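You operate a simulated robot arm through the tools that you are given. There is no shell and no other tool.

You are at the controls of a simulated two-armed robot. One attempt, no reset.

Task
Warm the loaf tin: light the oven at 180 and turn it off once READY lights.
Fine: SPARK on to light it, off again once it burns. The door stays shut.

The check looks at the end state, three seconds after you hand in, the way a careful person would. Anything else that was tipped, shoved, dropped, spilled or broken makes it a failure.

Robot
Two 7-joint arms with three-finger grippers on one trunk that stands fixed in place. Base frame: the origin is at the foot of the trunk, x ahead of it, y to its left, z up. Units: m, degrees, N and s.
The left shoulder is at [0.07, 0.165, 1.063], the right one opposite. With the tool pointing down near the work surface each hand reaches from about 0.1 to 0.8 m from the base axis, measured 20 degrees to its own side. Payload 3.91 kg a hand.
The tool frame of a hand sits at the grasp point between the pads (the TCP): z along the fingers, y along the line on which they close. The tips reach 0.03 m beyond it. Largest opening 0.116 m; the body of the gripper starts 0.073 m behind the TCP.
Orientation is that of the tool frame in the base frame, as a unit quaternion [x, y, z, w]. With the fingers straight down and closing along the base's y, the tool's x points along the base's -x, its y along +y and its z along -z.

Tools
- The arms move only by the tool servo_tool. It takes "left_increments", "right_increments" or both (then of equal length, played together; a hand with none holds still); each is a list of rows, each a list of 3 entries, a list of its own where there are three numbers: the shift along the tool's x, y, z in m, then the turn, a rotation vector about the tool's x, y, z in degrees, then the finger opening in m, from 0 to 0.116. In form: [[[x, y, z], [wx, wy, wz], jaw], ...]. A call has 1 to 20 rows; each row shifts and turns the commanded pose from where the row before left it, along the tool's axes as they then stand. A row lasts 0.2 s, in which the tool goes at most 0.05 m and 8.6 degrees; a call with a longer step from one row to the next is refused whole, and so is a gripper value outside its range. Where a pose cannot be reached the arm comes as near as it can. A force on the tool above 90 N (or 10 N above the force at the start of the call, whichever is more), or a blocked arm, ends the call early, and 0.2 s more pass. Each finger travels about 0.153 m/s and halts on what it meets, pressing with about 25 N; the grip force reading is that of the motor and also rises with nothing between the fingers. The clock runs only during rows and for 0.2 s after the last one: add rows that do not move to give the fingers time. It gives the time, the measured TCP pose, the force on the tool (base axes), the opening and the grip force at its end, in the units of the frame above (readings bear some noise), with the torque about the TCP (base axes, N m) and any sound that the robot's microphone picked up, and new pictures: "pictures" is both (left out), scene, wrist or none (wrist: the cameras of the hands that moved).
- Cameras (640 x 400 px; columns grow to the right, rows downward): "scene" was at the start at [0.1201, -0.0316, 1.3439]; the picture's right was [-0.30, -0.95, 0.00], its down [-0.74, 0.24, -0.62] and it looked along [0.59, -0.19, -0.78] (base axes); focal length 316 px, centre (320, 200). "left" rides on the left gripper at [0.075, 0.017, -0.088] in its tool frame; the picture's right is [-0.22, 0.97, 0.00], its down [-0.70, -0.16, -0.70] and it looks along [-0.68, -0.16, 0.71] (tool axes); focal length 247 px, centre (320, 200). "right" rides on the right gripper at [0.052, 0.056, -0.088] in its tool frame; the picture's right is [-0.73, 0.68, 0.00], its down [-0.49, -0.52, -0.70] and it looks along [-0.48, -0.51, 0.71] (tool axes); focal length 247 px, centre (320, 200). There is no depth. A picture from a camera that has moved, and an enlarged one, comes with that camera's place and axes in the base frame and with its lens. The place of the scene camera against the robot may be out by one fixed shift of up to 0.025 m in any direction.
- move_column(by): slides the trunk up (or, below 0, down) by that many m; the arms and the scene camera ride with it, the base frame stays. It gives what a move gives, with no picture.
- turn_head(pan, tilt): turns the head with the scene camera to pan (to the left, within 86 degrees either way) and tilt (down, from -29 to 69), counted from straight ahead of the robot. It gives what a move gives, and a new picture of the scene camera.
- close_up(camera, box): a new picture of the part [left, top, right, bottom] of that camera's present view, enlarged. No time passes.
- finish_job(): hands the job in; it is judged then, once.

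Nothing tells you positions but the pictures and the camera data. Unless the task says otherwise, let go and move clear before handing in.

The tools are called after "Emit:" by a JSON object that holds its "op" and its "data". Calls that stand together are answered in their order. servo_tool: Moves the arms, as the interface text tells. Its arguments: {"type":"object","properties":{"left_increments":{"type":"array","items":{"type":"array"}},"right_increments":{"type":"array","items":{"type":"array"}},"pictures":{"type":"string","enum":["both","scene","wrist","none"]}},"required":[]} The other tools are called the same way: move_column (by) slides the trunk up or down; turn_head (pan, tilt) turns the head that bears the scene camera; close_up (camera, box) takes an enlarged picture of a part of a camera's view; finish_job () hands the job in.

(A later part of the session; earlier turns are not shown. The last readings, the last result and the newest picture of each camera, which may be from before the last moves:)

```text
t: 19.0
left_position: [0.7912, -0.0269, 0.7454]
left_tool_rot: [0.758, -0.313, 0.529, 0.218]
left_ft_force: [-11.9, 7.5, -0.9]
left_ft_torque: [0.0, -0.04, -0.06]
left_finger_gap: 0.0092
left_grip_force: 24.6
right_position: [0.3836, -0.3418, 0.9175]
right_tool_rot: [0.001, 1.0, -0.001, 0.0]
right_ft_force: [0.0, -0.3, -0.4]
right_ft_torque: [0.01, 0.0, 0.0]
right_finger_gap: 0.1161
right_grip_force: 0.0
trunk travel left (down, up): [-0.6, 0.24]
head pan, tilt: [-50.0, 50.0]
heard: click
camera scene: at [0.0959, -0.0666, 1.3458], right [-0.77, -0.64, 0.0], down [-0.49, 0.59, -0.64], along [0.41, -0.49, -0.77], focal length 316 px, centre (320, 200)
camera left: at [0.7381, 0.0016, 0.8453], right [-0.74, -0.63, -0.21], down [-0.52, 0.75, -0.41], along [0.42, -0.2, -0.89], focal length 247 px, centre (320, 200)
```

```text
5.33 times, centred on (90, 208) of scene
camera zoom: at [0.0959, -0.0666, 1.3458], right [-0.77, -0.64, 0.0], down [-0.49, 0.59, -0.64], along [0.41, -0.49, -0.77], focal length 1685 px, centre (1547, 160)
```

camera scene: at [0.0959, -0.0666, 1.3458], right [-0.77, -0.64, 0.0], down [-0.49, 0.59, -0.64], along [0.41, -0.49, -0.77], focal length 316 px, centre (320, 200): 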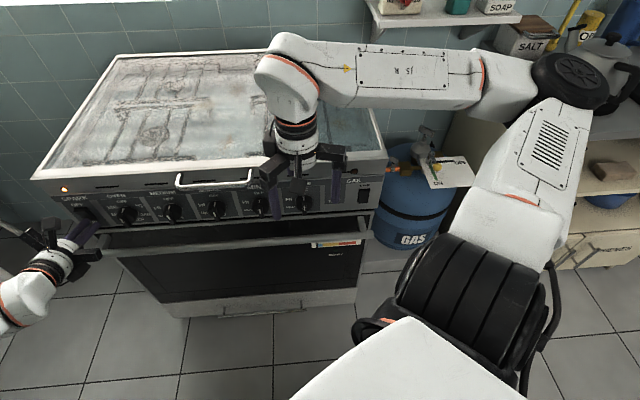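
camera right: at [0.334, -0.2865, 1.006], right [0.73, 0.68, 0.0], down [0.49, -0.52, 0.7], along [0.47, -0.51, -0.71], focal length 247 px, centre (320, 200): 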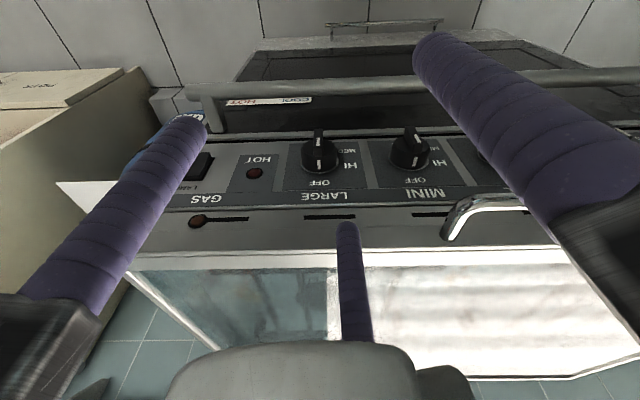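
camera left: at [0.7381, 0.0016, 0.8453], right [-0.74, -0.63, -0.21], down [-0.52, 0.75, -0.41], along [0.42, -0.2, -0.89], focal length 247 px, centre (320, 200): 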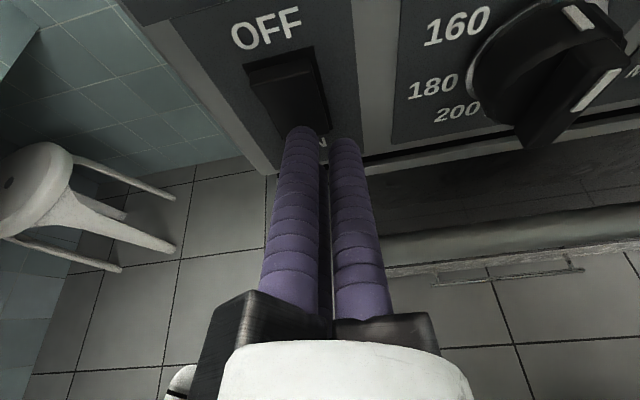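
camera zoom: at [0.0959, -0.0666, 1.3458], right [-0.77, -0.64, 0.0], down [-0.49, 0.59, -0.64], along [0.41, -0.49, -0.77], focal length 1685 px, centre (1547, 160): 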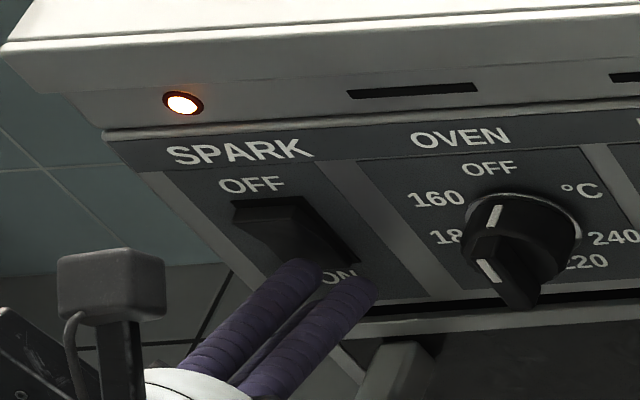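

SPARK is on: I heard the click, its lamp glows and the rocker's lower half is in. I'll take a closer look at the knob from here before backing off.

Emit:
{"op": "close_up", "data": {"camera": "left", "box": [400, 0, 640, 160]}}

Emit:
{"op": "servo_tool", "data": {"left_increments": [[[-0.0137, 0, -0.0376], [0, 0, 0], 0.0], [[-0.0137, 0, -0.0376], [0, 0, 0], 0.03], [[0, 0, 0], [0, 6.667, 0], 0.05], [[0, 0, 0], [0, 6.667, 0], 0.05], [[0, 0, 0], [0, 6.666, 0], 0.05], [[0.01, 0.03, 0], [0, 0, 0], 0.05], [[0.01, 0.03, 0], [0, 0, 0], 0.05], [[0, 0.029, 0], [0, 0, 0], 0.05], [[0, 0, 0], [0, 0, 0], 0.05]], "pictures": "both"}}

Emit:
{"op": "close_up", "data": {"camera": "left", "box": [220, 40, 460, 220]}}

```text
2.50 times, centred on (520, 80) of left
camera zoom: at [0.7381, 0.0016, 0.8453], right [-0.74, -0.63, -0.21], down [-0.52, 0.75, -0.41], along [0.42, -0.2, -0.89], focal length 617 px, centre (-180, 500)
```

zoom: 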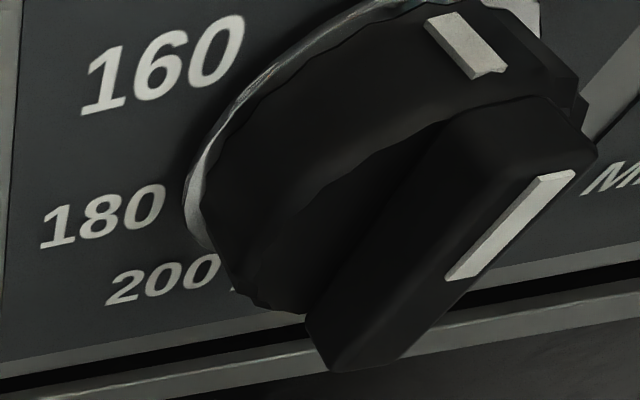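

```text
t: 21.0
left_position: [0.6723, -0.0352, 0.7648]
left_tool_rot: [0.654, -0.27, 0.653, 0.27]
left_ft_force: [-0.4, 0.2, 0.4]
left_ft_torque: [-0.01, 0.01, 0.01]
left_finger_gap: 0.0498
left_grip_force: 0.0
right_position: [0.3856, -0.3434, 0.9171]
right_tool_rot: [0.002, 1.0, -0.001, -0.001]
right_ft_force: [0.0, -0.6, -0.7]
right_ft_torque: [-0.03, 0.02, 0.01]
right_finger_gap: 0.1159
right_grip_force: 0.1
trunk travel left (down, up): [-0.6, 0.24]
head pan, tilt: [-50.0, 50.0]
camera scene: at [0.0975, -0.0673, 1.3457], right [-0.77, -0.64, 0.0], down [-0.49, 0.59, -0.64], along [0.41, -0.49, -0.77], focal length 316 px, centre (320, 200)
camera left: at [0.5981, 0.0166, 0.8407], right [-0.69, -0.69, -0.22], down [-0.38, 0.61, -0.7], along [0.62, -0.39, -0.68], focal length 247 px, centre (320, 200)
```

scene: 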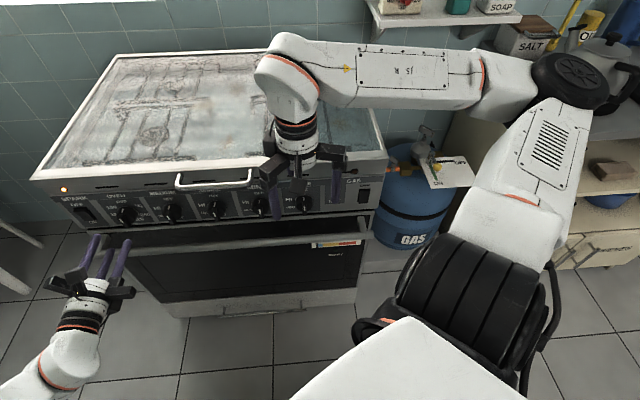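
left: 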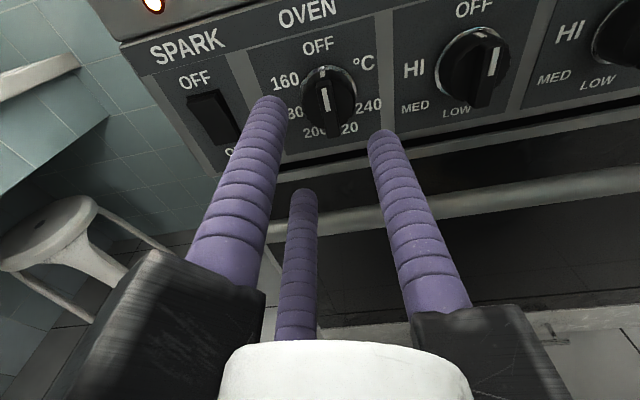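

```text
2.22 times, centred on (340, 130) of left
camera zoom: at [0.5981, 0.0166, 0.8407], right [-0.69, -0.69, -0.22], down [-0.38, 0.61, -0.7], along [0.62, -0.39, -0.68], focal length 549 px, centre (276, 356)
```

zoom: 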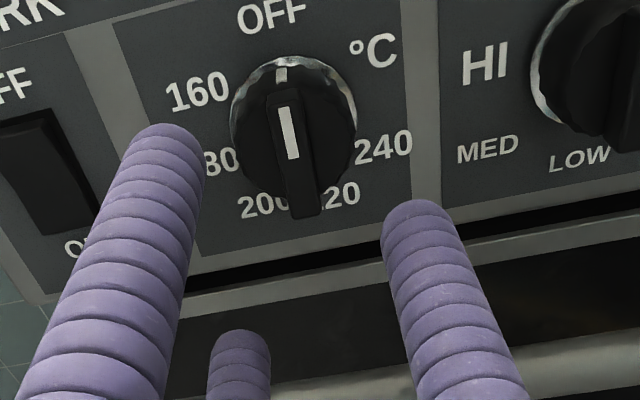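

I now have the knob's shape: a round skirt about 0.021 m in radius and 0.02 m deep, with a bar standing out to about 0.035 m. Three fingers suit the skirt well, so I'll open wide enough, centre on its axis and stop just short of the bar.

Emit:
{"op": "servo_tool", "data": {"left_increments": [[[-0.0014, 0.002, 0.0], [0, 0, 0], 0.066], [[-0.0014, 0.002, 0.015], [0, 0, 0], 0.066], [[0, 0, 0.015], [0, 0, 0], 0.066], [[0, 0, 0.0147], [0, 0, 0], 0.066], [[0, 0, 0], [0, 0, 0], 0.066]], "pictures": "both"}}

Emit:
{"op": "close_up", "data": {"camera": "left", "box": [200, 0, 480, 210]}}

Emit:
{"op": "close_up", "data": {"camera": "scene", "box": [60, 160, 220, 285]}}

```text
t: 22.2
left_position: [0.7017, -0.07, 0.7621]
left_tool_rot: [0.653, -0.271, 0.653, 0.271]
left_ft_force: [0.6, -0.5, 0.4]
left_ft_torque: [-0.03, 0.02, -0.01]
left_finger_gap: 0.066
left_grip_force: 0.0
right_position: [0.3854, -0.3434, 0.9172]
right_tool_rot: [0.001, 1.0, -0.001, 0.0]
right_ft_force: [0.7, 0.2, 1.0]
right_ft_torque: [0.0, 0.01, 0.02]
right_finger_gap: 0.1162
right_grip_force: 0.0
trunk travel left (down, up): [-0.6, 0.24]
head pan, tilt: [-50.0, 50.0]
camera scene: at [0.0972, -0.0673, 1.3457], right [-0.77, -0.64, 0.0], down [-0.49, 0.59, -0.64], along [0.41, -0.49, -0.77], focal length 316 px, centre (320, 200)
camera left: at [0.6273, -0.0178, 0.8377], right [-0.69, -0.69, -0.22], down [-0.38, 0.61, -0.7], along [0.62, -0.39, -0.68], focal length 247 px, centre (320, 200)
```

scene: 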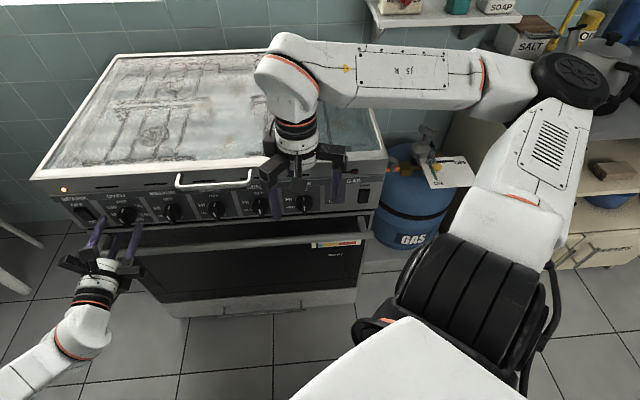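
left: 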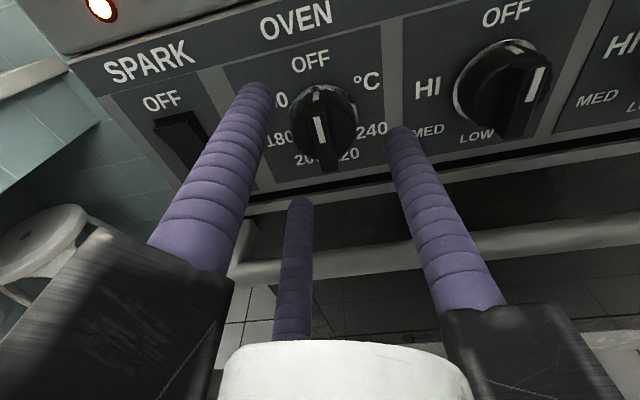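

```text
1.90 times, centred on (340, 105) of left
camera zoom: at [0.6273, -0.0178, 0.8377], right [-0.69, -0.69, -0.22], down [-0.38, 0.61, -0.7], along [0.62, -0.39, -0.68], focal length 470 px, centre (282, 381)
```

zoom: 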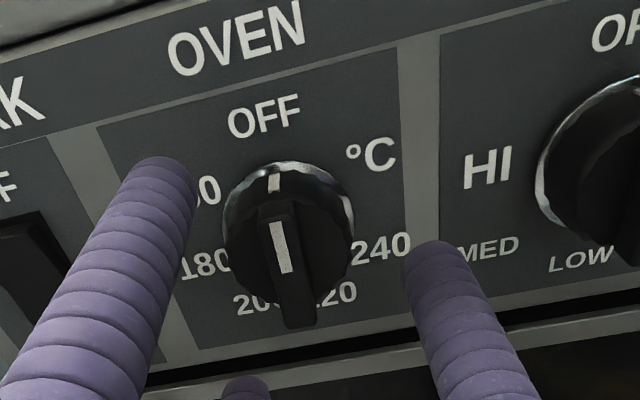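

```text
3.20 times, centred on (140, 222) of scene
camera zoom: at [0.0972, -0.0673, 1.3457], right [-0.77, -0.64, 0.0], down [-0.49, 0.59, -0.64], along [0.41, -0.49, -0.77], focal length 1011 px, centre (896, 128)
```

zoom: 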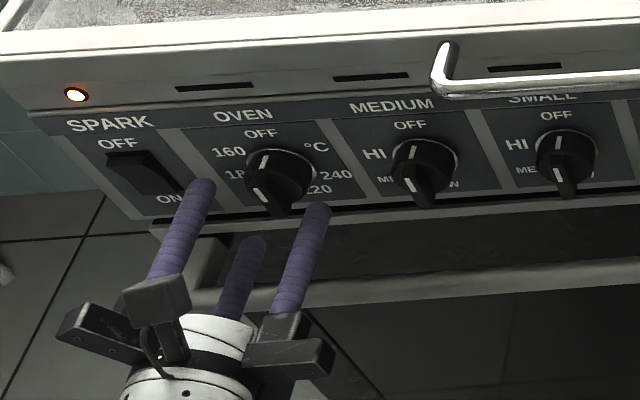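

The hand is centred on the knob to within about 2 mm. I'll go in until the tips are just short of the panel, then close gently on the skirt.

Emit:
{"op": "servo_tool", "data": {"left_increments": [[[0, 0, 0.012], [0, 0, 0], 0.066], [[0, 0, 0.012], [0, 0, 0], 0.066], [[0, 0, 0.0095], [0, 0, 0], 0.066], [[0, 0, 0], [0, 0, 0], 0.066], [[0, 0, 0], [0, 0, 0], 0.05], [[0, 0, 0], [0, 0, 0], 0.03], [[0, 0, 0], [0, 0, 0], 0.03]], "pictures": "both"}}

Emit:
{"op": "close_up", "data": {"camera": "left", "box": [200, 0, 480, 210]}}

Emit:
{"op": "close_up", "data": {"camera": "scene", "box": [60, 160, 220, 285]}}

```text
t: 23.8
left_position: [0.7238, -0.095, 0.7624]
left_tool_rot: [0.654, -0.272, 0.652, 0.271]
left_ft_force: [-4.9, -4.8, -2.9]
left_ft_torque: [-0.1, 0.08, -0.17]
left_finger_gap: 0.0395
left_grip_force: 45.2
right_position: [0.3847, -0.344, 0.9166]
right_tool_rot: [0.0, 1.0, 0.0, 0.0]
right_ft_force: [-0.1, -0.4, -0.7]
right_ft_torque: [0.02, -0.02, -0.03]
right_finger_gap: 0.1161
right_grip_force: 0.0
trunk travel left (down, up): [-0.6, 0.24]
head pan, tilt: [-50.0, 50.0]
camera scene: at [0.097, -0.0683, 1.3456], right [-0.77, -0.64, 0.0], down [-0.49, 0.59, -0.64], along [0.41, -0.49, -0.77], focal length 316 px, centre (320, 200)
camera left: at [0.6501, -0.043, 0.8369], right [-0.69, -0.69, -0.22], down [-0.38, 0.61, -0.69], along [0.61, -0.4, -0.68], focal length 247 px, centre (320, 200)
```

scene: 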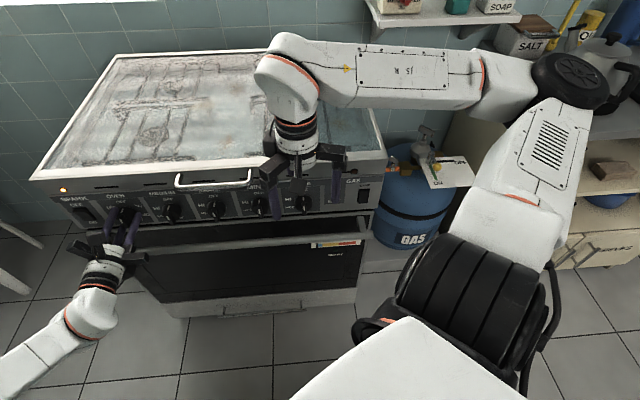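
left: 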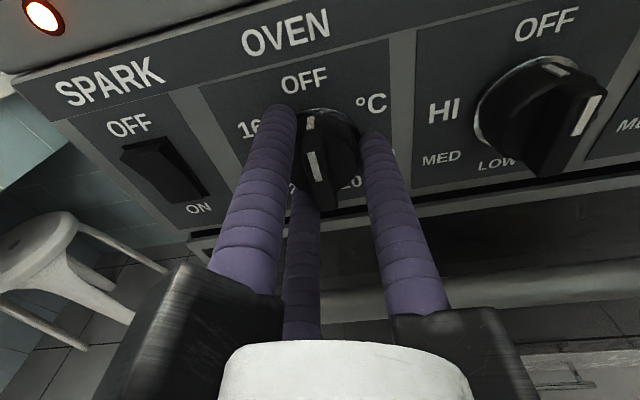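

```text
1.90 times, centred on (340, 105) of left
camera zoom: at [0.6501, -0.043, 0.8369], right [-0.69, -0.69, -0.22], down [-0.38, 0.61, -0.69], along [0.61, -0.4, -0.68], focal length 470 px, centre (282, 381)
```

zoom: 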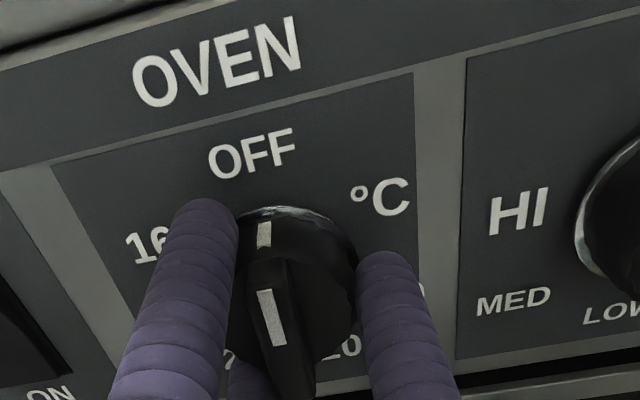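

```text
3.20 times, centred on (140, 222) of scene
camera zoom: at [0.097, -0.0683, 1.3456], right [-0.77, -0.64, 0.0], down [-0.49, 0.59, -0.64], along [0.41, -0.49, -0.77], focal length 1011 px, centre (896, 128)
```

zoom: 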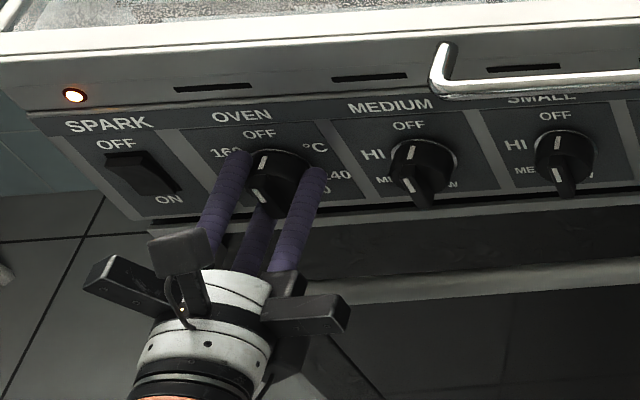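

The knob's skirt is held by all three fingers at a 0.0395 m gap. I'll turn anticlockwise 30 degrees first and check that the knob follows.

Emit:
{"op": "servo_tool", "data": {"left_increments": [[[0, 0, 0], [0, 0, -7.5], 0.03], [[0, 0, 0], [0, 0, -7.5], 0.03], [[0, 0, 0], [0, 0, -7.5], 0.03], [[0, 0, 0], [0, 0, -7.5], 0.03]], "pictures": "both"}}

Emit:
{"op": "close_up", "data": {"camera": "left", "box": [200, 0, 480, 210]}}

Emit:
{"op": "close_up", "data": {"camera": "scene", "box": [60, 160, 220, 285]}}

```text
t: 24.8
left_position: [0.723, -0.0952, 0.7611]
left_tool_rot: [0.702, -0.093, 0.559, 0.431]
left_ft_force: [-8.0, -6.7, -9.3]
left_ft_torque: [0.3, -0.5, -0.34]
left_finger_gap: 0.0394
left_grip_force: 45.0
right_position: [0.3853, -0.3434, 0.9179]
right_tool_rot: [0.001, 1.0, -0.001, -0.001]
right_ft_force: [0.0, 0.5, -0.4]
right_ft_torque: [0.02, 0.01, -0.04]
right_finger_gap: 0.1163
right_grip_force: 0.1
trunk travel left (down, up): [-0.6, 0.24]
head pan, tilt: [-50.0, 50.0]
camera scene: at [0.0975, -0.0685, 1.3456], right [-0.77, -0.64, 0.0], down [-0.49, 0.59, -0.64], along [0.41, -0.49, -0.77], focal length 316 px, centre (320, 200)
camera left: at [0.6782, -0.0151, 0.835], right [-0.68, -0.67, 0.29], down [-0.64, 0.35, -0.68], along [0.36, -0.65, -0.67], focal length 247 px, centre (320, 200)
```

scene: 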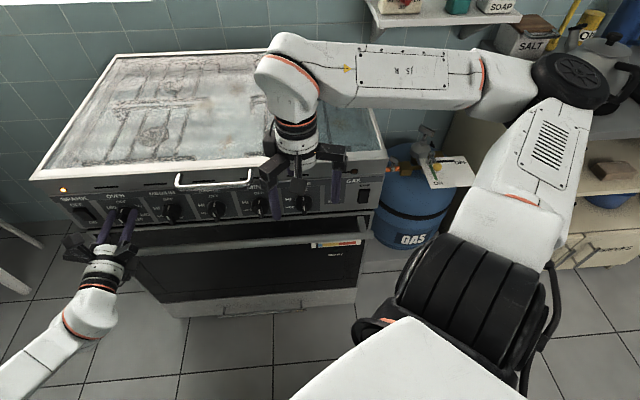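
left: 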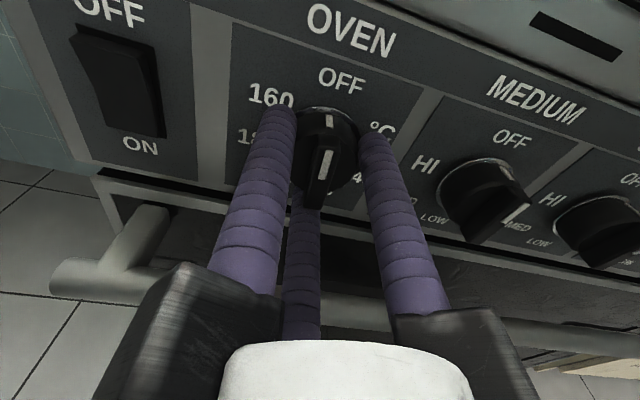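

```text
1.90 times, centred on (340, 105) of left
camera zoom: at [0.6782, -0.0151, 0.835], right [-0.68, -0.67, 0.29], down [-0.64, 0.35, -0.68], along [0.36, -0.65, -0.67], focal length 470 px, centre (282, 381)
```

zoom: 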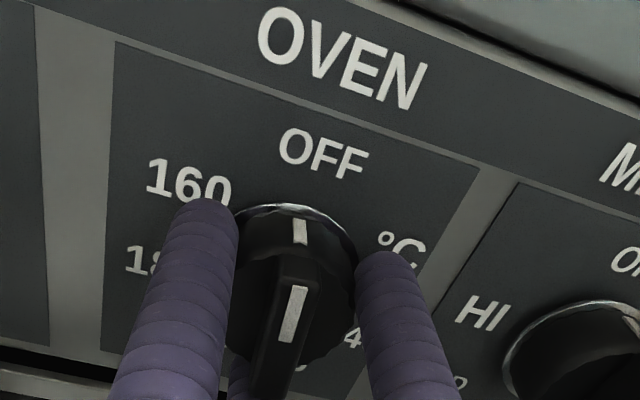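

```text
3.20 times, centred on (140, 222) of scene
camera zoom: at [0.0975, -0.0685, 1.3456], right [-0.77, -0.64, 0.0], down [-0.49, 0.59, -0.64], along [0.41, -0.49, -0.77], focal length 1011 px, centre (896, 128)
```

zoom: 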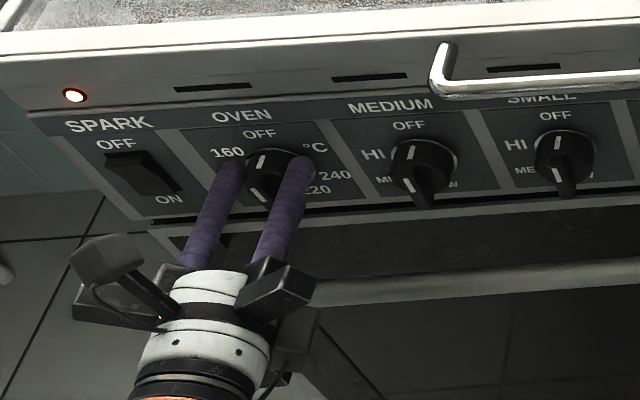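

The hand turned 30 degrees but the pointer stayed at OFF: the fingers slipped against about 0.57 N m of resistance. That much is more like a lock than friction, so the knob may need pressing in before it will turn. I'll reopen, roll back upright, re-grip and press in a few millimetres to see whether it gives.

Emit:
{"op": "servo_tool", "data": {"left_increments": [[[0, 0, 0], [0, 0, 0], 0.066], [[0, 0, 0], [0, 0, 0], 0.066], [[0, 0, 0], [0, 0, 7.5], 0.066], [[0, 0, 0], [0, 0, 7.5], 0.066], [[0, 0, 0], [0, 0, 7.5], 0.066], [[0, 0, 0], [0, 0, 7.5], 0.066], [[0, 0.001, -0.003], [0, 0, 0], 0.066], [[0, 0, 0], [0, 0, 0], 0.05], [[0, 0, 0], [0, 0, 0], 0.03], [[0, 0, 0], [0, 0, 0], 0.03]], "pictures": "wrist"}}

Emit:
{"op": "close_up", "data": {"camera": "left", "box": [200, 0, 480, 210]}}

Emit:
{"op": "close_up", "data": {"camera": "scene", "box": [60, 160, 220, 285]}}

```text
t: 27.0
left_position: [0.7217, -0.0915, 0.7629]
left_tool_rot: [0.654, -0.271, 0.653, 0.271]
left_ft_force: [-0.8, -0.5, -1.9]
left_ft_torque: [-0.06, 0.04, 0.09]
left_finger_gap: 0.0394
left_grip_force: 45.2
right_position: [0.3851, -0.3429, 0.9173]
right_tool_rot: [0.001, 1.0, -0.001, -0.001]
right_ft_force: [0.1, 0.3, -0.2]
right_ft_torque: [0.02, -0.01, 0.01]
right_finger_gap: 0.1157
right_grip_force: 0.1
trunk travel left (down, up): [-0.6, 0.24]
head pan, tilt: [-50.0, 50.0]
camera left: at [0.6476, -0.0407, 0.837], right [-0.69, -0.69, -0.22], down [-0.38, 0.61, -0.7], along [0.62, -0.39, -0.68], focal length 247 px, centre (320, 200)
```

left: 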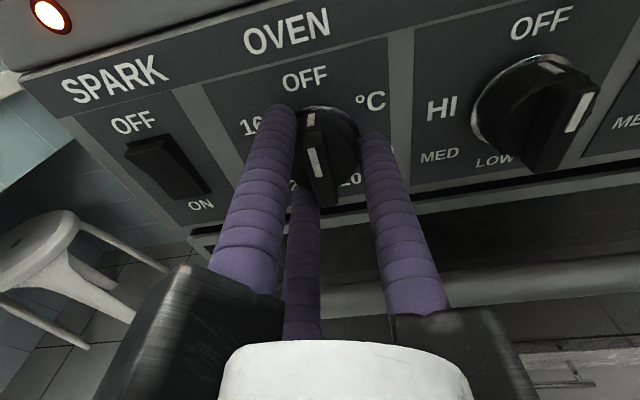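

```text
1.90 times, centred on (340, 105) of left
camera zoom: at [0.6476, -0.0407, 0.837], right [-0.69, -0.69, -0.22], down [-0.38, 0.61, -0.7], along [0.62, -0.39, -0.68], focal length 470 px, centre (282, 381)
```

zoom: 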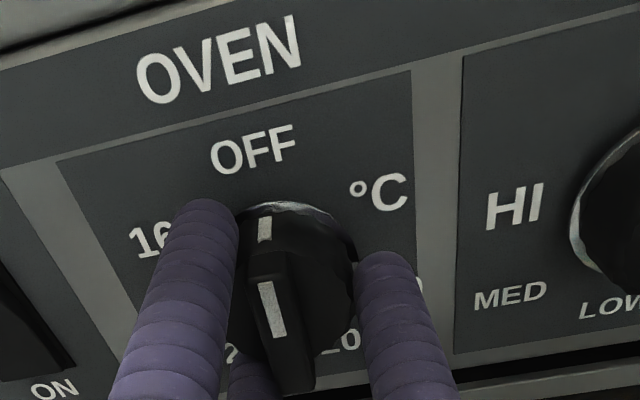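

```text
3.20 times, centred on (140, 222) of scene
camera zoom: at [0.0976, -0.0676, 1.3456], right [-0.77, -0.64, 0.0], down [-0.49, 0.59, -0.64], along [0.41, -0.49, -0.77], focal length 1011 px, centre (896, 128)
```

zoom: 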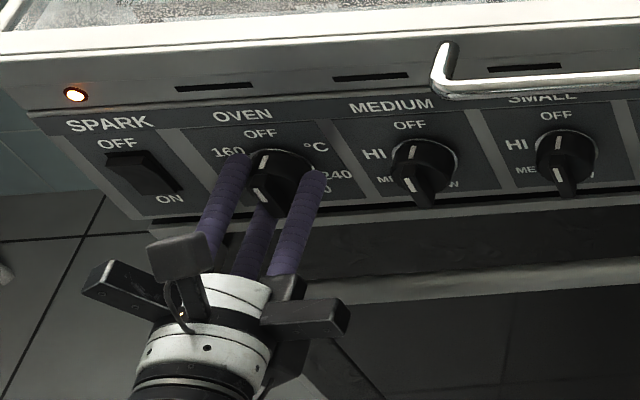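

The knob is still exactly at OFF and the grip now has almost no side force. I'll press in 5 mm while holding it, in small steps, and read force against travel.

Emit:
{"op": "servo_tool", "data": {"left_increments": [[[0, 0, 0.002], [0, 0, 0], 0.03], [[0, 0, 0.0015], [0, 0, 0], 0.03], [[0, 0, 0.0015], [0, 0, 0], 0.03], [[0, 0, 0], [0, 0, 0], 0.03]], "pictures": "wrist"}}

Emit:
{"op": "close_up", "data": {"camera": "left", "box": [200, 0, 480, 210]}}

```text
t: 28.0
left_position: [0.725, -0.095, 0.7618]
left_tool_rot: [0.653, -0.271, 0.653, 0.271]
left_ft_force: [-8.0, 5.3, -3.8]
left_ft_torque: [0.07, 0.16, -0.03]
left_finger_gap: 0.0391
left_grip_force: 44.9
right_position: [0.3858, -0.3446, 0.9172]
right_tool_rot: [0.001, 1.0, -0.001, 0.0]
right_ft_force: [-0.1, 0.5, 0.4]
right_ft_torque: [0.0, 0.0, -0.01]
right_finger_gap: 0.1162
right_grip_force: 0.1
trunk travel left (down, up): [-0.6, 0.24]
head pan, tilt: [-50.0, 50.0]
camera left: at [0.6505, -0.0438, 0.8369], right [-0.69, -0.69, -0.22], down [-0.38, 0.61, -0.7], along [0.61, -0.39, -0.68], focal length 247 px, centre (320, 200)
```

left: 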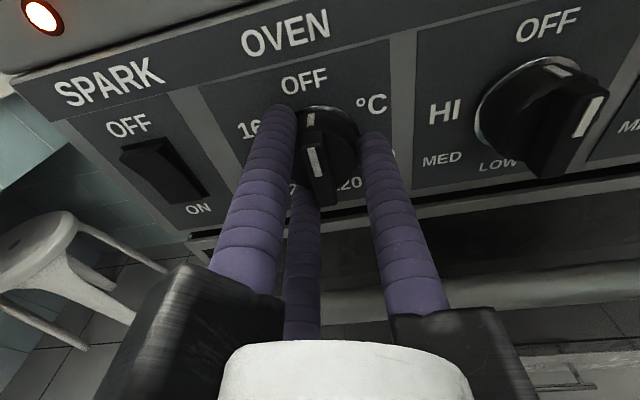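

```text
1.90 times, centred on (340, 105) of left
camera zoom: at [0.6505, -0.0438, 0.8369], right [-0.69, -0.69, -0.22], down [-0.38, 0.61, -0.7], along [0.61, -0.39, -0.68], focal length 470 px, centre (282, 381)
```

zoom: 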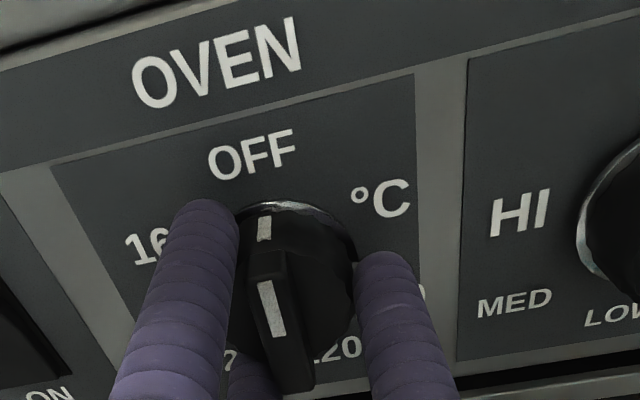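

The knob does press in: it moved about 4–5 mm with a spring force near 9 N, so it is a push-and-turn knob. Holding it pressed, I'll turn 30 degrees anticlockwise and check.

Emit:
{"op": "servo_tool", "data": {"left_increments": [[[0, 0, 0.001], [0, 0, 0], 0.03], [[0, 0, 0], [0, 0, -7.5], 0.03], [[0, 0, 0], [0, 0, -7.5], 0.03], [[0, 0, 0], [0, 0, -7.5], 0.03], [[0, 0, 0], [0, 0, -7.5], 0.03]], "pictures": "wrist"}}

Emit:
{"op": "close_up", "data": {"camera": "left", "box": [200, 0, 480, 210]}}

Emit:
{"op": "close_up", "data": {"camera": "scene", "box": [60, 160, 220, 285]}}

```text
t: 29.2
left_position: [0.7257, -0.0955, 0.7623]
left_tool_rot: [0.702, -0.092, 0.56, 0.431]
left_ft_force: [-18.2, 11.8, -10.6]
left_ft_torque: [0.15, 0.14, -0.21]
left_finger_gap: 0.039
left_grip_force: 45.0
right_position: [0.3845, -0.3433, 0.9175]
right_tool_rot: [0.001, 1.0, -0.002, 0.001]
right_ft_force: [-0.3, -0.1, -0.1]
right_ft_torque: [0.0, 0.0, 0.05]
right_finger_gap: 0.1158
right_grip_force: 0.1
trunk travel left (down, up): [-0.6, 0.24]
head pan, tilt: [-50.0, 50.0]
camera left: at [0.6792, -0.0158, 0.8353], right [-0.68, -0.67, 0.3], down [-0.64, 0.35, -0.68], along [0.36, -0.65, -0.67], focal length 247 px, centre (320, 200)
```

left: 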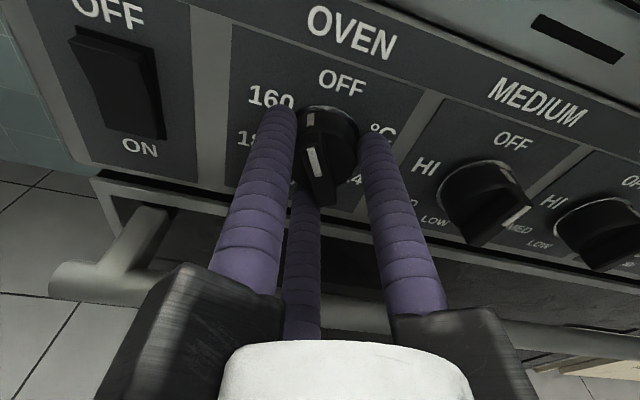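

```text
1.90 times, centred on (340, 105) of left
camera zoom: at [0.6792, -0.0158, 0.8353], right [-0.68, -0.67, 0.3], down [-0.64, 0.35, -0.68], along [0.36, -0.65, -0.67], focal length 470 px, centre (282, 381)
```

zoom: 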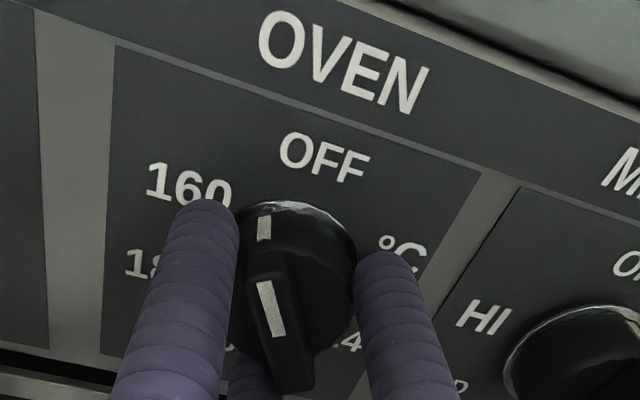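

```text
3.20 times, centred on (140, 222) of scene
camera zoom: at [0.0963, -0.0664, 1.3457], right [-0.77, -0.64, 0.0], down [-0.49, 0.59, -0.64], along [0.41, -0.49, -0.77], focal length 1011 px, centre (896, 128)
```

zoom: 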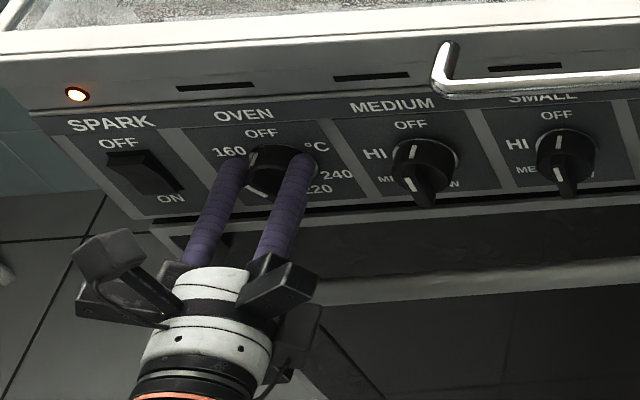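

The pointer now turns with the hand: it needed pressing in. I'll carry on another 75 degrees, to 105 in all, still pressed, and listen for the burner.

Emit:
{"op": "servo_tool", "data": {"left_increments": [[[0, 0, 0], [0, 0, -7.5], 0.03], [[0, 0, 0], [0, 0, -7.5], 0.03], [[0, 0, 0], [0, 0, -7.5], 0.03], [[0, 0, 0], [0, 0, -7.5], 0.03], [[0, 0, 0], [0, 0, -7.5], 0.03], [[0, 0, 0], [0, 0, -7.5], 0.03], [[0, 0, 0], [0, 0, -7.5], 0.03], [[0, 0, 0], [0, 0, -7.5], 0.03], [[0, 0, 0], [0, 0, -7.5], 0.03], [[0, 0, 0], [0, 0, -7.5], 0.03]], "pictures": "both"}}

Emit:
{"op": "close_up", "data": {"camera": "left", "box": [160, 0, 440, 210]}}

Emit:
{"op": "close_up", "data": {"camera": "scene", "box": [60, 160, 220, 285]}}

Emit:
{"op": "close_up", "data": {"camera": "scene", "box": [140, 200, 390, 310]}}

```text
t: 31.4
left_position: [0.7248, -0.0961, 0.7619]
left_tool_rot: [0.613, 0.355, 0.181, 0.683]
left_ft_force: [-22.1, 12.8, -12.9]
left_ft_torque: [0.15, 0.18, -0.17]
left_finger_gap: 0.0388
left_grip_force: 45.1
right_position: [0.3846, -0.3431, 0.9176]
right_tool_rot: [0.002, 1.0, -0.001, 0.0]
right_ft_force: [0.8, 0.5, -0.6]
right_ft_torque: [-0.02, 0.02, -0.01]
right_finger_gap: 0.1159
right_grip_force: 0.0
trunk travel left (down, up): [-0.6, 0.24]
head pan, tilt: [-50.0, 50.0]
camera scene: at [0.0966, -0.0664, 1.3458], right [-0.77, -0.64, 0.0], down [-0.49, 0.59, -0.64], along [0.41, -0.49, -0.77], focal length 316 px, centre (320, 200)
camera left: at [0.7175, 0.0222, 0.7589], right [0.03, 0.03, 1.0], down [-1.0, -0.01, 0.03], along [0.01, -1.0, 0.03], focal length 247 px, centre (320, 200)
```

scene: 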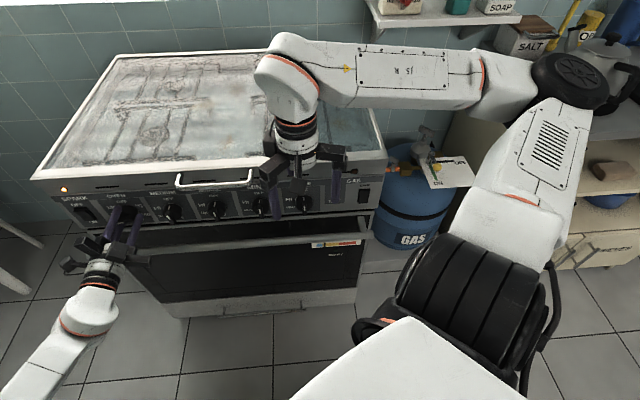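
left: 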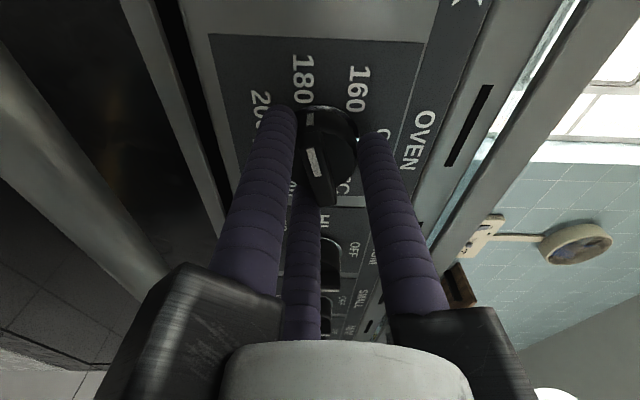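

```text
1.90 times, centred on (300, 105) of left
camera zoom: at [0.7175, 0.0222, 0.7589], right [0.03, 0.03, 1.0], down [-1.0, -0.01, 0.03], along [0.01, -1.0, 0.03], focal length 470 px, centre (358, 381)
```

zoom: 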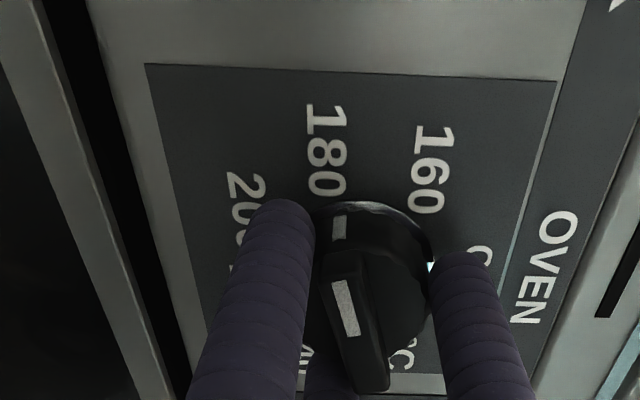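

```text
3.20 times, centred on (140, 222) of scene
camera zoom: at [0.0966, -0.0664, 1.3458], right [-0.77, -0.64, 0.0], down [-0.49, 0.59, -0.64], along [0.41, -0.49, -0.77], focal length 1011 px, centre (896, 128)
```

zoom: 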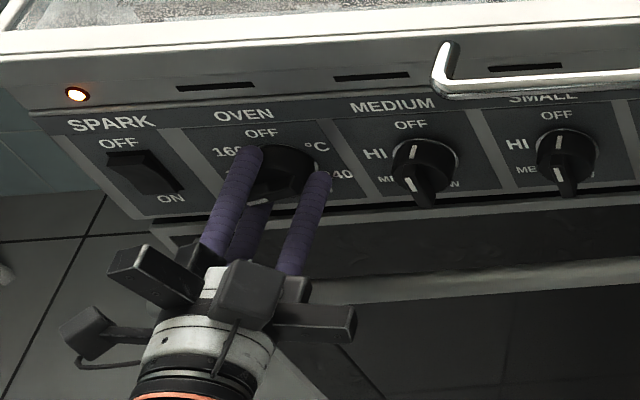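

```text
2.56 times, centred on (265, 255) of scene
camera zoom: at [0.0966, -0.0664, 1.3458], right [-0.77, -0.64, 0.0], down [-0.49, 0.59, -0.64], along [0.41, -0.49, -0.77], focal length 809 px, centre (461, 59)
```

zoom: 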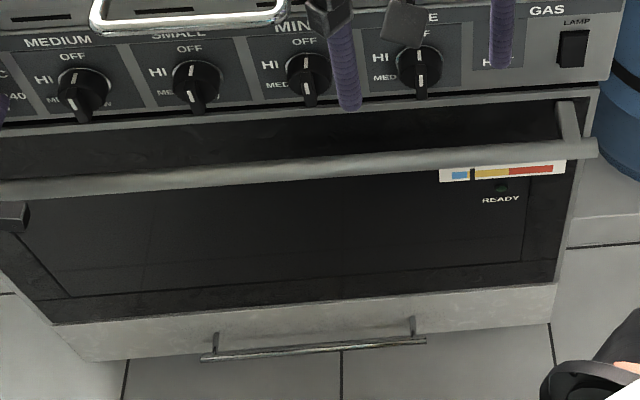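

The pointer stands on 180. The temperature strip's black marker looks as if it may have moved, so I'll enlarge the door.

Emit:
{"op": "close_up", "data": {"camera": "scene", "box": [300, 230, 380, 285]}}

Emit:
{"op": "close_up", "data": {"camera": "scene", "box": [130, 230, 310, 320]}}

Emit:
{"op": "servo_tool", "data": {"left_increments": [[[0, 0, 0], [0, 0, 0], 0.03], [[0, 0, 0], [0, 0, 0], 0.03], [[0, 0, 0], [0, 0, 0], 0.03], [[0, 0, 0], [0, 0, 0], 0.03], [[0, 0, 0], [0, 0, 0], 0.03]], "pictures": "none"}}

Emit:
{"op": "close_up", "data": {"camera": "scene", "box": [300, 230, 380, 285]}}

```text
7.27 times, centred on (340, 258) of scene
camera zoom: at [0.0966, -0.0664, 1.3458], right [-0.77, -0.64, 0.0], down [-0.49, 0.59, -0.64], along [0.41, -0.49, -0.77], focal length 2298 px, centre (174, -218)
```

zoom: 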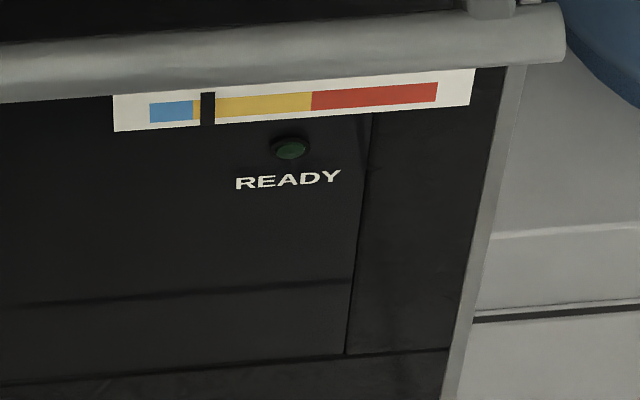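

```text
3.56 times, centred on (220, 275) of scene
camera zoom: at [0.0966, -0.0664, 1.3458], right [-0.77, -0.64, 0.0], down [-0.49, 0.59, -0.64], along [0.41, -0.49, -0.77], focal length 1124 px, centre (676, -67)
```

zoom: 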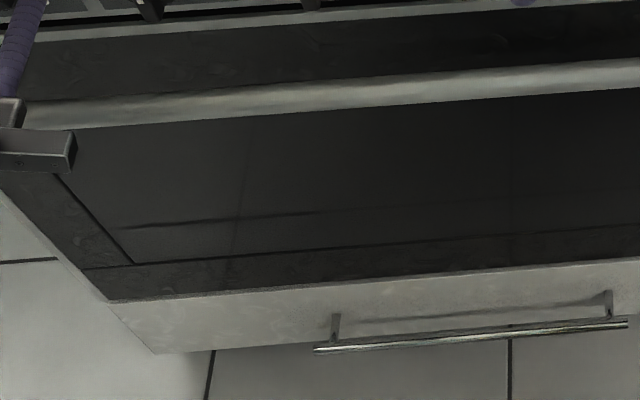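

```text
t: 32.6
left_position: [0.7249, -0.0957, 0.7629]
left_tool_rot: [0.614, 0.352, 0.182, 0.683]
left_ft_force: [-21.9, 13.9, -15.3]
left_ft_torque: [0.21, 0.24, -0.17]
left_finger_gap: 0.039
left_grip_force: 45.0
right_position: [0.3852, -0.3425, 0.9172]
right_tool_rot: [0.001, 1.0, 0.0, 0.0]
right_ft_force: [0.2, -0.7, -0.1]
right_ft_torque: [0.0, 0.02, 0.01]
right_finger_gap: 0.1159
right_grip_force: 0.1
trunk travel left (down, up): [-0.6, 0.24]
head pan, tilt: [-50.0, 50.0]
```

```text
7.27 times, centred on (340, 258) of scene
camera zoom: at [0.0968, -0.0663, 1.3457], right [-0.77, -0.64, 0.0], down [-0.49, 0.59, -0.64], along [0.41, -0.49, -0.77], focal length 2298 px, centre (174, -218)
```

zoom: 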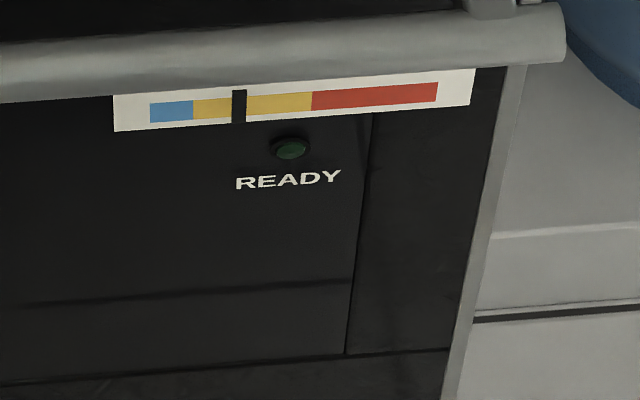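

The marker is climbing steadily, so the burner is lit. I'll let go of the knob, keep the same roll, back off, close the fingers and bring the upper finger in front of the rocker's OFF half, checking the burner stays lit.

Emit:
{"op": "servo_tool", "data": {"left_increments": [[[0, 0, 0], [0, 0, 0], 0.066], [[0, 0, -0.0325], [0, 0, 0], 0.066], [[0, 0, -0.0325], [0, 0, 0], 0.03], [[0.0307, 0.0121, 0], [0, 0, 0], 0.0], [[0.0307, 0.0121, 0], [0, 0, 0], 0.0], [[0.0307, 0.0121, 0], [7.245, 1.94, 0], 0.0], [[-0.0005, 0.002, 0.0159], [7.245, 1.94, 0], 0.0], [[-0.0011, 0.004, 0.0155], [0, 0, 0], 0.0]], "pictures": "both"}}

Emit:
{"op": "close_up", "data": {"camera": "scene", "box": [300, 230, 380, 285]}}

Emit:
{"op": "close_up", "data": {"camera": "scene", "box": [40, 160, 170, 260]}}

Emit:
{"op": "close_up", "data": {"camera": "left", "box": [180, 20, 440, 220]}}

```text
t: 34.4
left_position: [0.7731, -0.0032, 0.7747]
left_tool_rot: [0.687, 0.397, 0.157, 0.587]
left_ft_force: [0.6, -0.3, 0.7]
left_ft_torque: [0.03, 0.03, 0.03]
left_finger_gap: 0.0093
left_grip_force: 25.0
right_position: [0.3851, -0.3422, 0.9175]
right_tool_rot: [0.0, 1.0, -0.001, 0.0]
right_ft_force: [0.1, 0.3, -0.5]
right_ft_torque: [-0.01, -0.01, 0.02]
right_finger_gap: 0.1163
right_grip_force: 0.0
trunk travel left (down, up): [-0.6, 0.24]
head pan, tilt: [-50.0, 50.0]
camera scene: at [0.0973, -0.0676, 1.3456], right [-0.77, -0.64, 0.0], down [-0.49, 0.59, -0.64], along [0.41, -0.49, -0.77], focal length 316 px, centre (320, 200)
camera left: at [0.767, 0.1136, 0.7945], right [0.21, -0.16, 0.96], down [-0.98, -0.03, 0.21], along [0.0, -0.99, -0.16], focal length 247 px, centre (320, 200)
```

scene: 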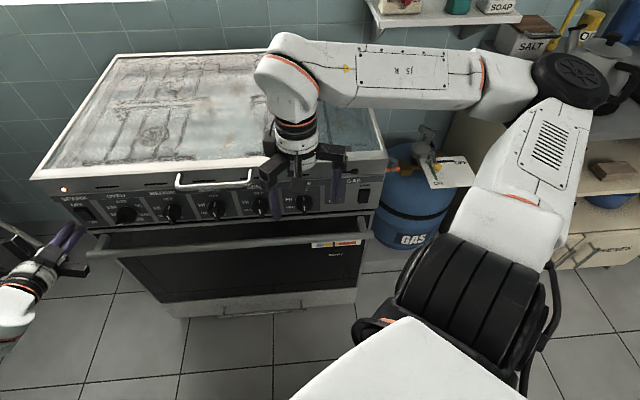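
left: 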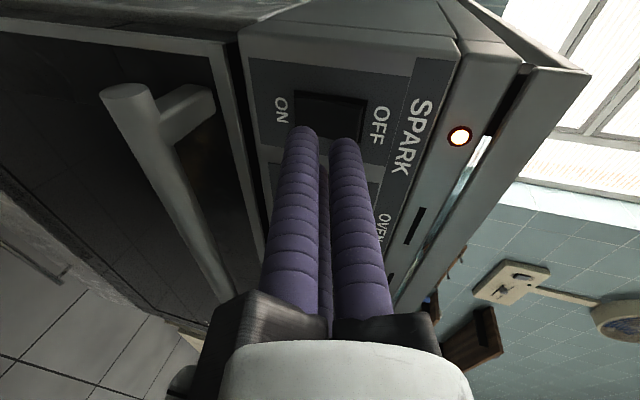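

```text
7.27 times, centred on (340, 258) of scene
camera zoom: at [0.0973, -0.0676, 1.3456], right [-0.77, -0.64, 0.0], down [-0.49, 0.59, -0.64], along [0.41, -0.49, -0.77], focal length 2298 px, centre (174, -218)
```

zoom: 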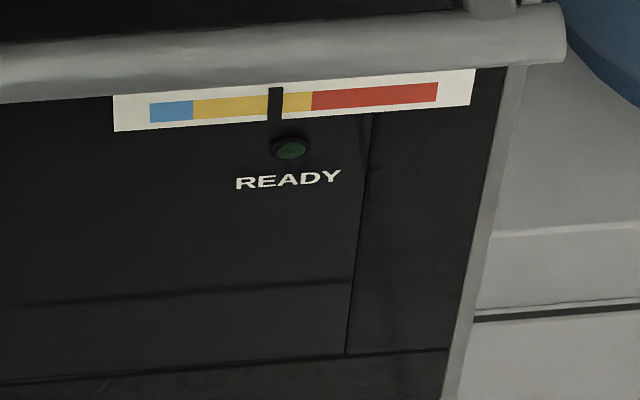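

```text
4.00 times, centred on (105, 210) of scene
camera zoom: at [0.0973, -0.0676, 1.3456], right [-0.77, -0.64, 0.0], down [-0.49, 0.59, -0.64], along [0.41, -0.49, -0.77], focal length 1264 px, centre (1180, 160)
```

zoom: 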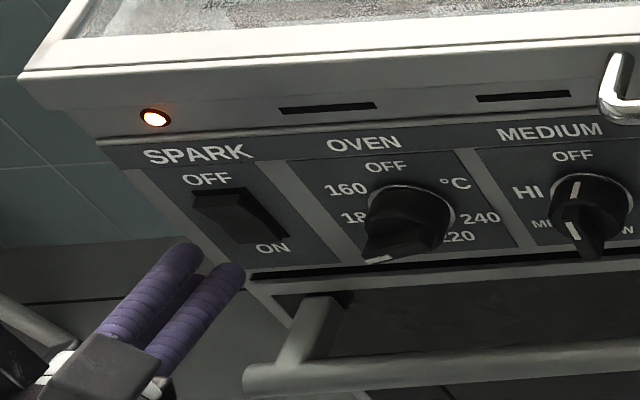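

```text
2.00 times, centred on (310, 120) of left
camera zoom: at [0.767, 0.1136, 0.7945], right [0.21, -0.16, 0.96], down [-0.98, -0.03, 0.21], along [0.0, -0.99, -0.16], focal length 494 px, centre (340, 360)
```

zoom: 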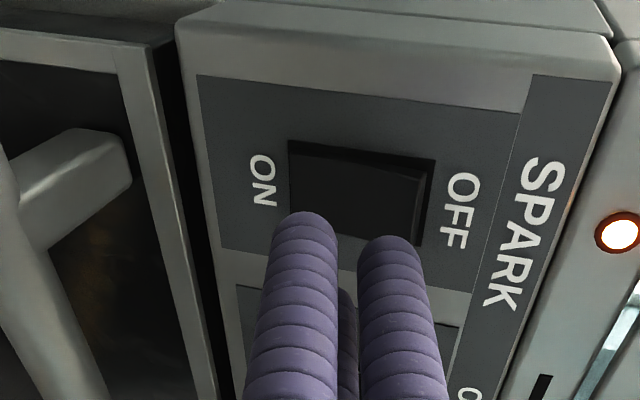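

The burner stays lit with the knob released (marker still climbing, a glow in the oven window) and the upper finger sits in front of the OFF half. I'll press SPARK off now.

Emit:
{"op": "servo_tool", "data": {"left_increments": [[[-0.0015, 0.0055, 0.0213], [0, 0, 0], 0.0], [[-0.00027, 0.001, 0.00386], [0, 0, 0], 0.0], [[-0.00027, 0.001, 0.00386], [0, 0, 0], 0.0], [[-0.0002, 0.00075, 0.0029], [0, 0, 0], 0.0]], "pictures": "both"}}

Emit:
{"op": "close_up", "data": {"camera": "scene", "box": [300, 230, 380, 285]}}

Emit:
{"op": "close_up", "data": {"camera": "scene", "box": [40, 160, 170, 260]}}

Emit:
{"op": "close_up", "data": {"camera": "left", "box": [180, 20, 500, 220]}}

```text
t: 35.4
left_position: [0.7943, -0.0245, 0.7752]
left_tool_rot: [0.687, 0.398, 0.158, 0.587]
left_ft_force: [-12.5, 9.9, 1.9]
left_ft_torque: [0.0, -0.2, -0.07]
left_finger_gap: 0.009
left_grip_force: 24.7
right_position: [0.3844, -0.3433, 0.9182]
right_tool_rot: [0.002, 1.0, -0.002, 0.0]
right_ft_force: [0.2, 0.5, -0.2]
right_ft_torque: [-0.02, 0.04, 0.05]
right_finger_gap: 0.116
right_grip_force: 0.1
trunk travel left (down, up): [-0.6, 0.24]
head pan, tilt: [-50.0, 50.0]
heard: click
camera scene: at [0.0956, -0.0659, 1.3459], right [-0.77, -0.64, 0.0], down [-0.49, 0.59, -0.64], along [0.41, -0.49, -0.77], focal length 316 px, centre (320, 200)
camera left: at [0.7883, 0.0911, 0.7943], right [0.21, -0.16, 0.97], down [-0.98, -0.03, 0.21], along [0.0, -0.99, -0.16], focal length 247 px, centre (320, 200)
```

scene: 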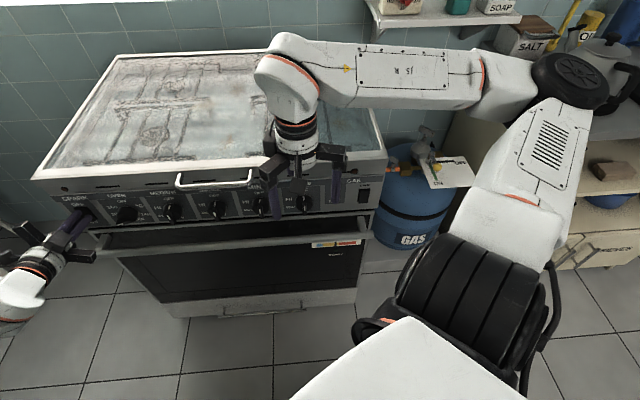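
left: 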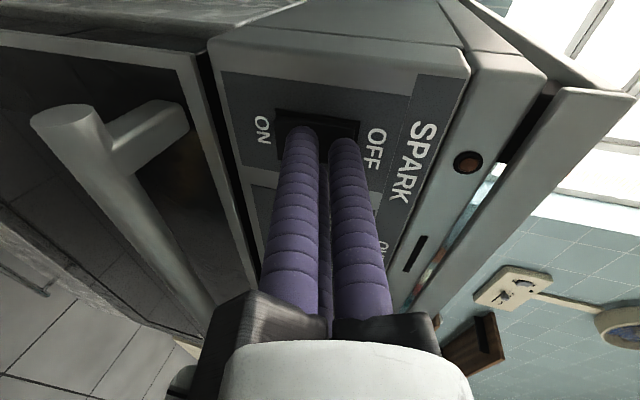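

```text
7.27 times, centred on (340, 258) of scene
camera zoom: at [0.0956, -0.0659, 1.3459], right [-0.77, -0.64, 0.0], down [-0.49, 0.59, -0.64], along [0.41, -0.49, -0.77], focal length 2298 px, centre (174, -218)
```

zoom: 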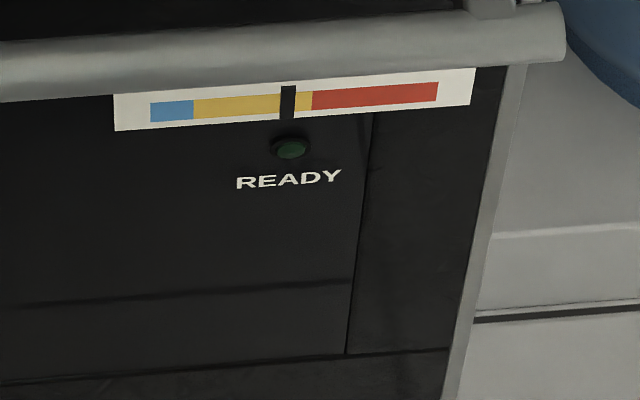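

```text
4.00 times, centred on (105, 210) of scene
camera zoom: at [0.0956, -0.0659, 1.3459], right [-0.77, -0.64, 0.0], down [-0.49, 0.59, -0.64], along [0.41, -0.49, -0.77], focal length 1264 px, centre (1180, 160)
```

zoom: 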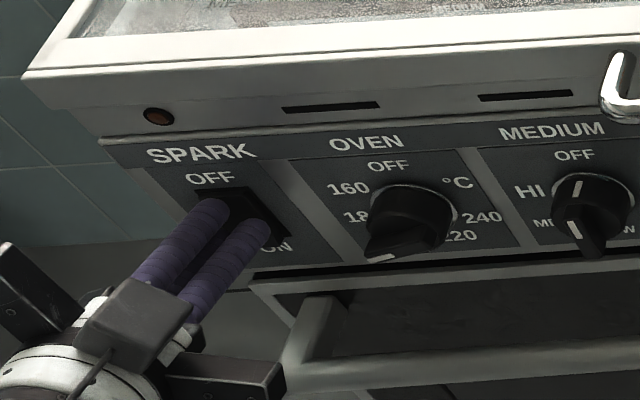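

```text
2.00 times, centred on (340, 120) of left
camera zoom: at [0.7883, 0.0911, 0.7943], right [0.21, -0.16, 0.97], down [-0.98, -0.03, 0.21], along [0.0, -0.99, -0.16], focal length 494 px, centre (280, 360)
```

zoom: 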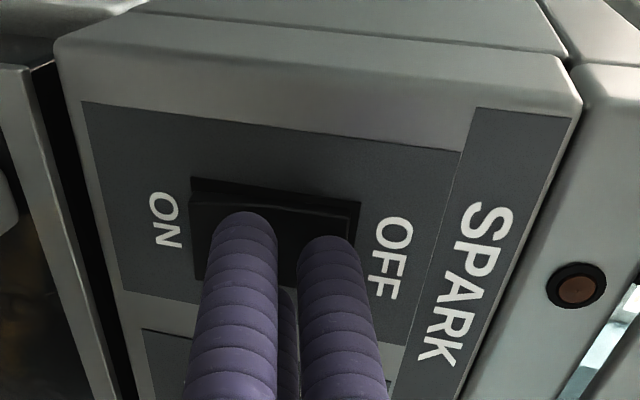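

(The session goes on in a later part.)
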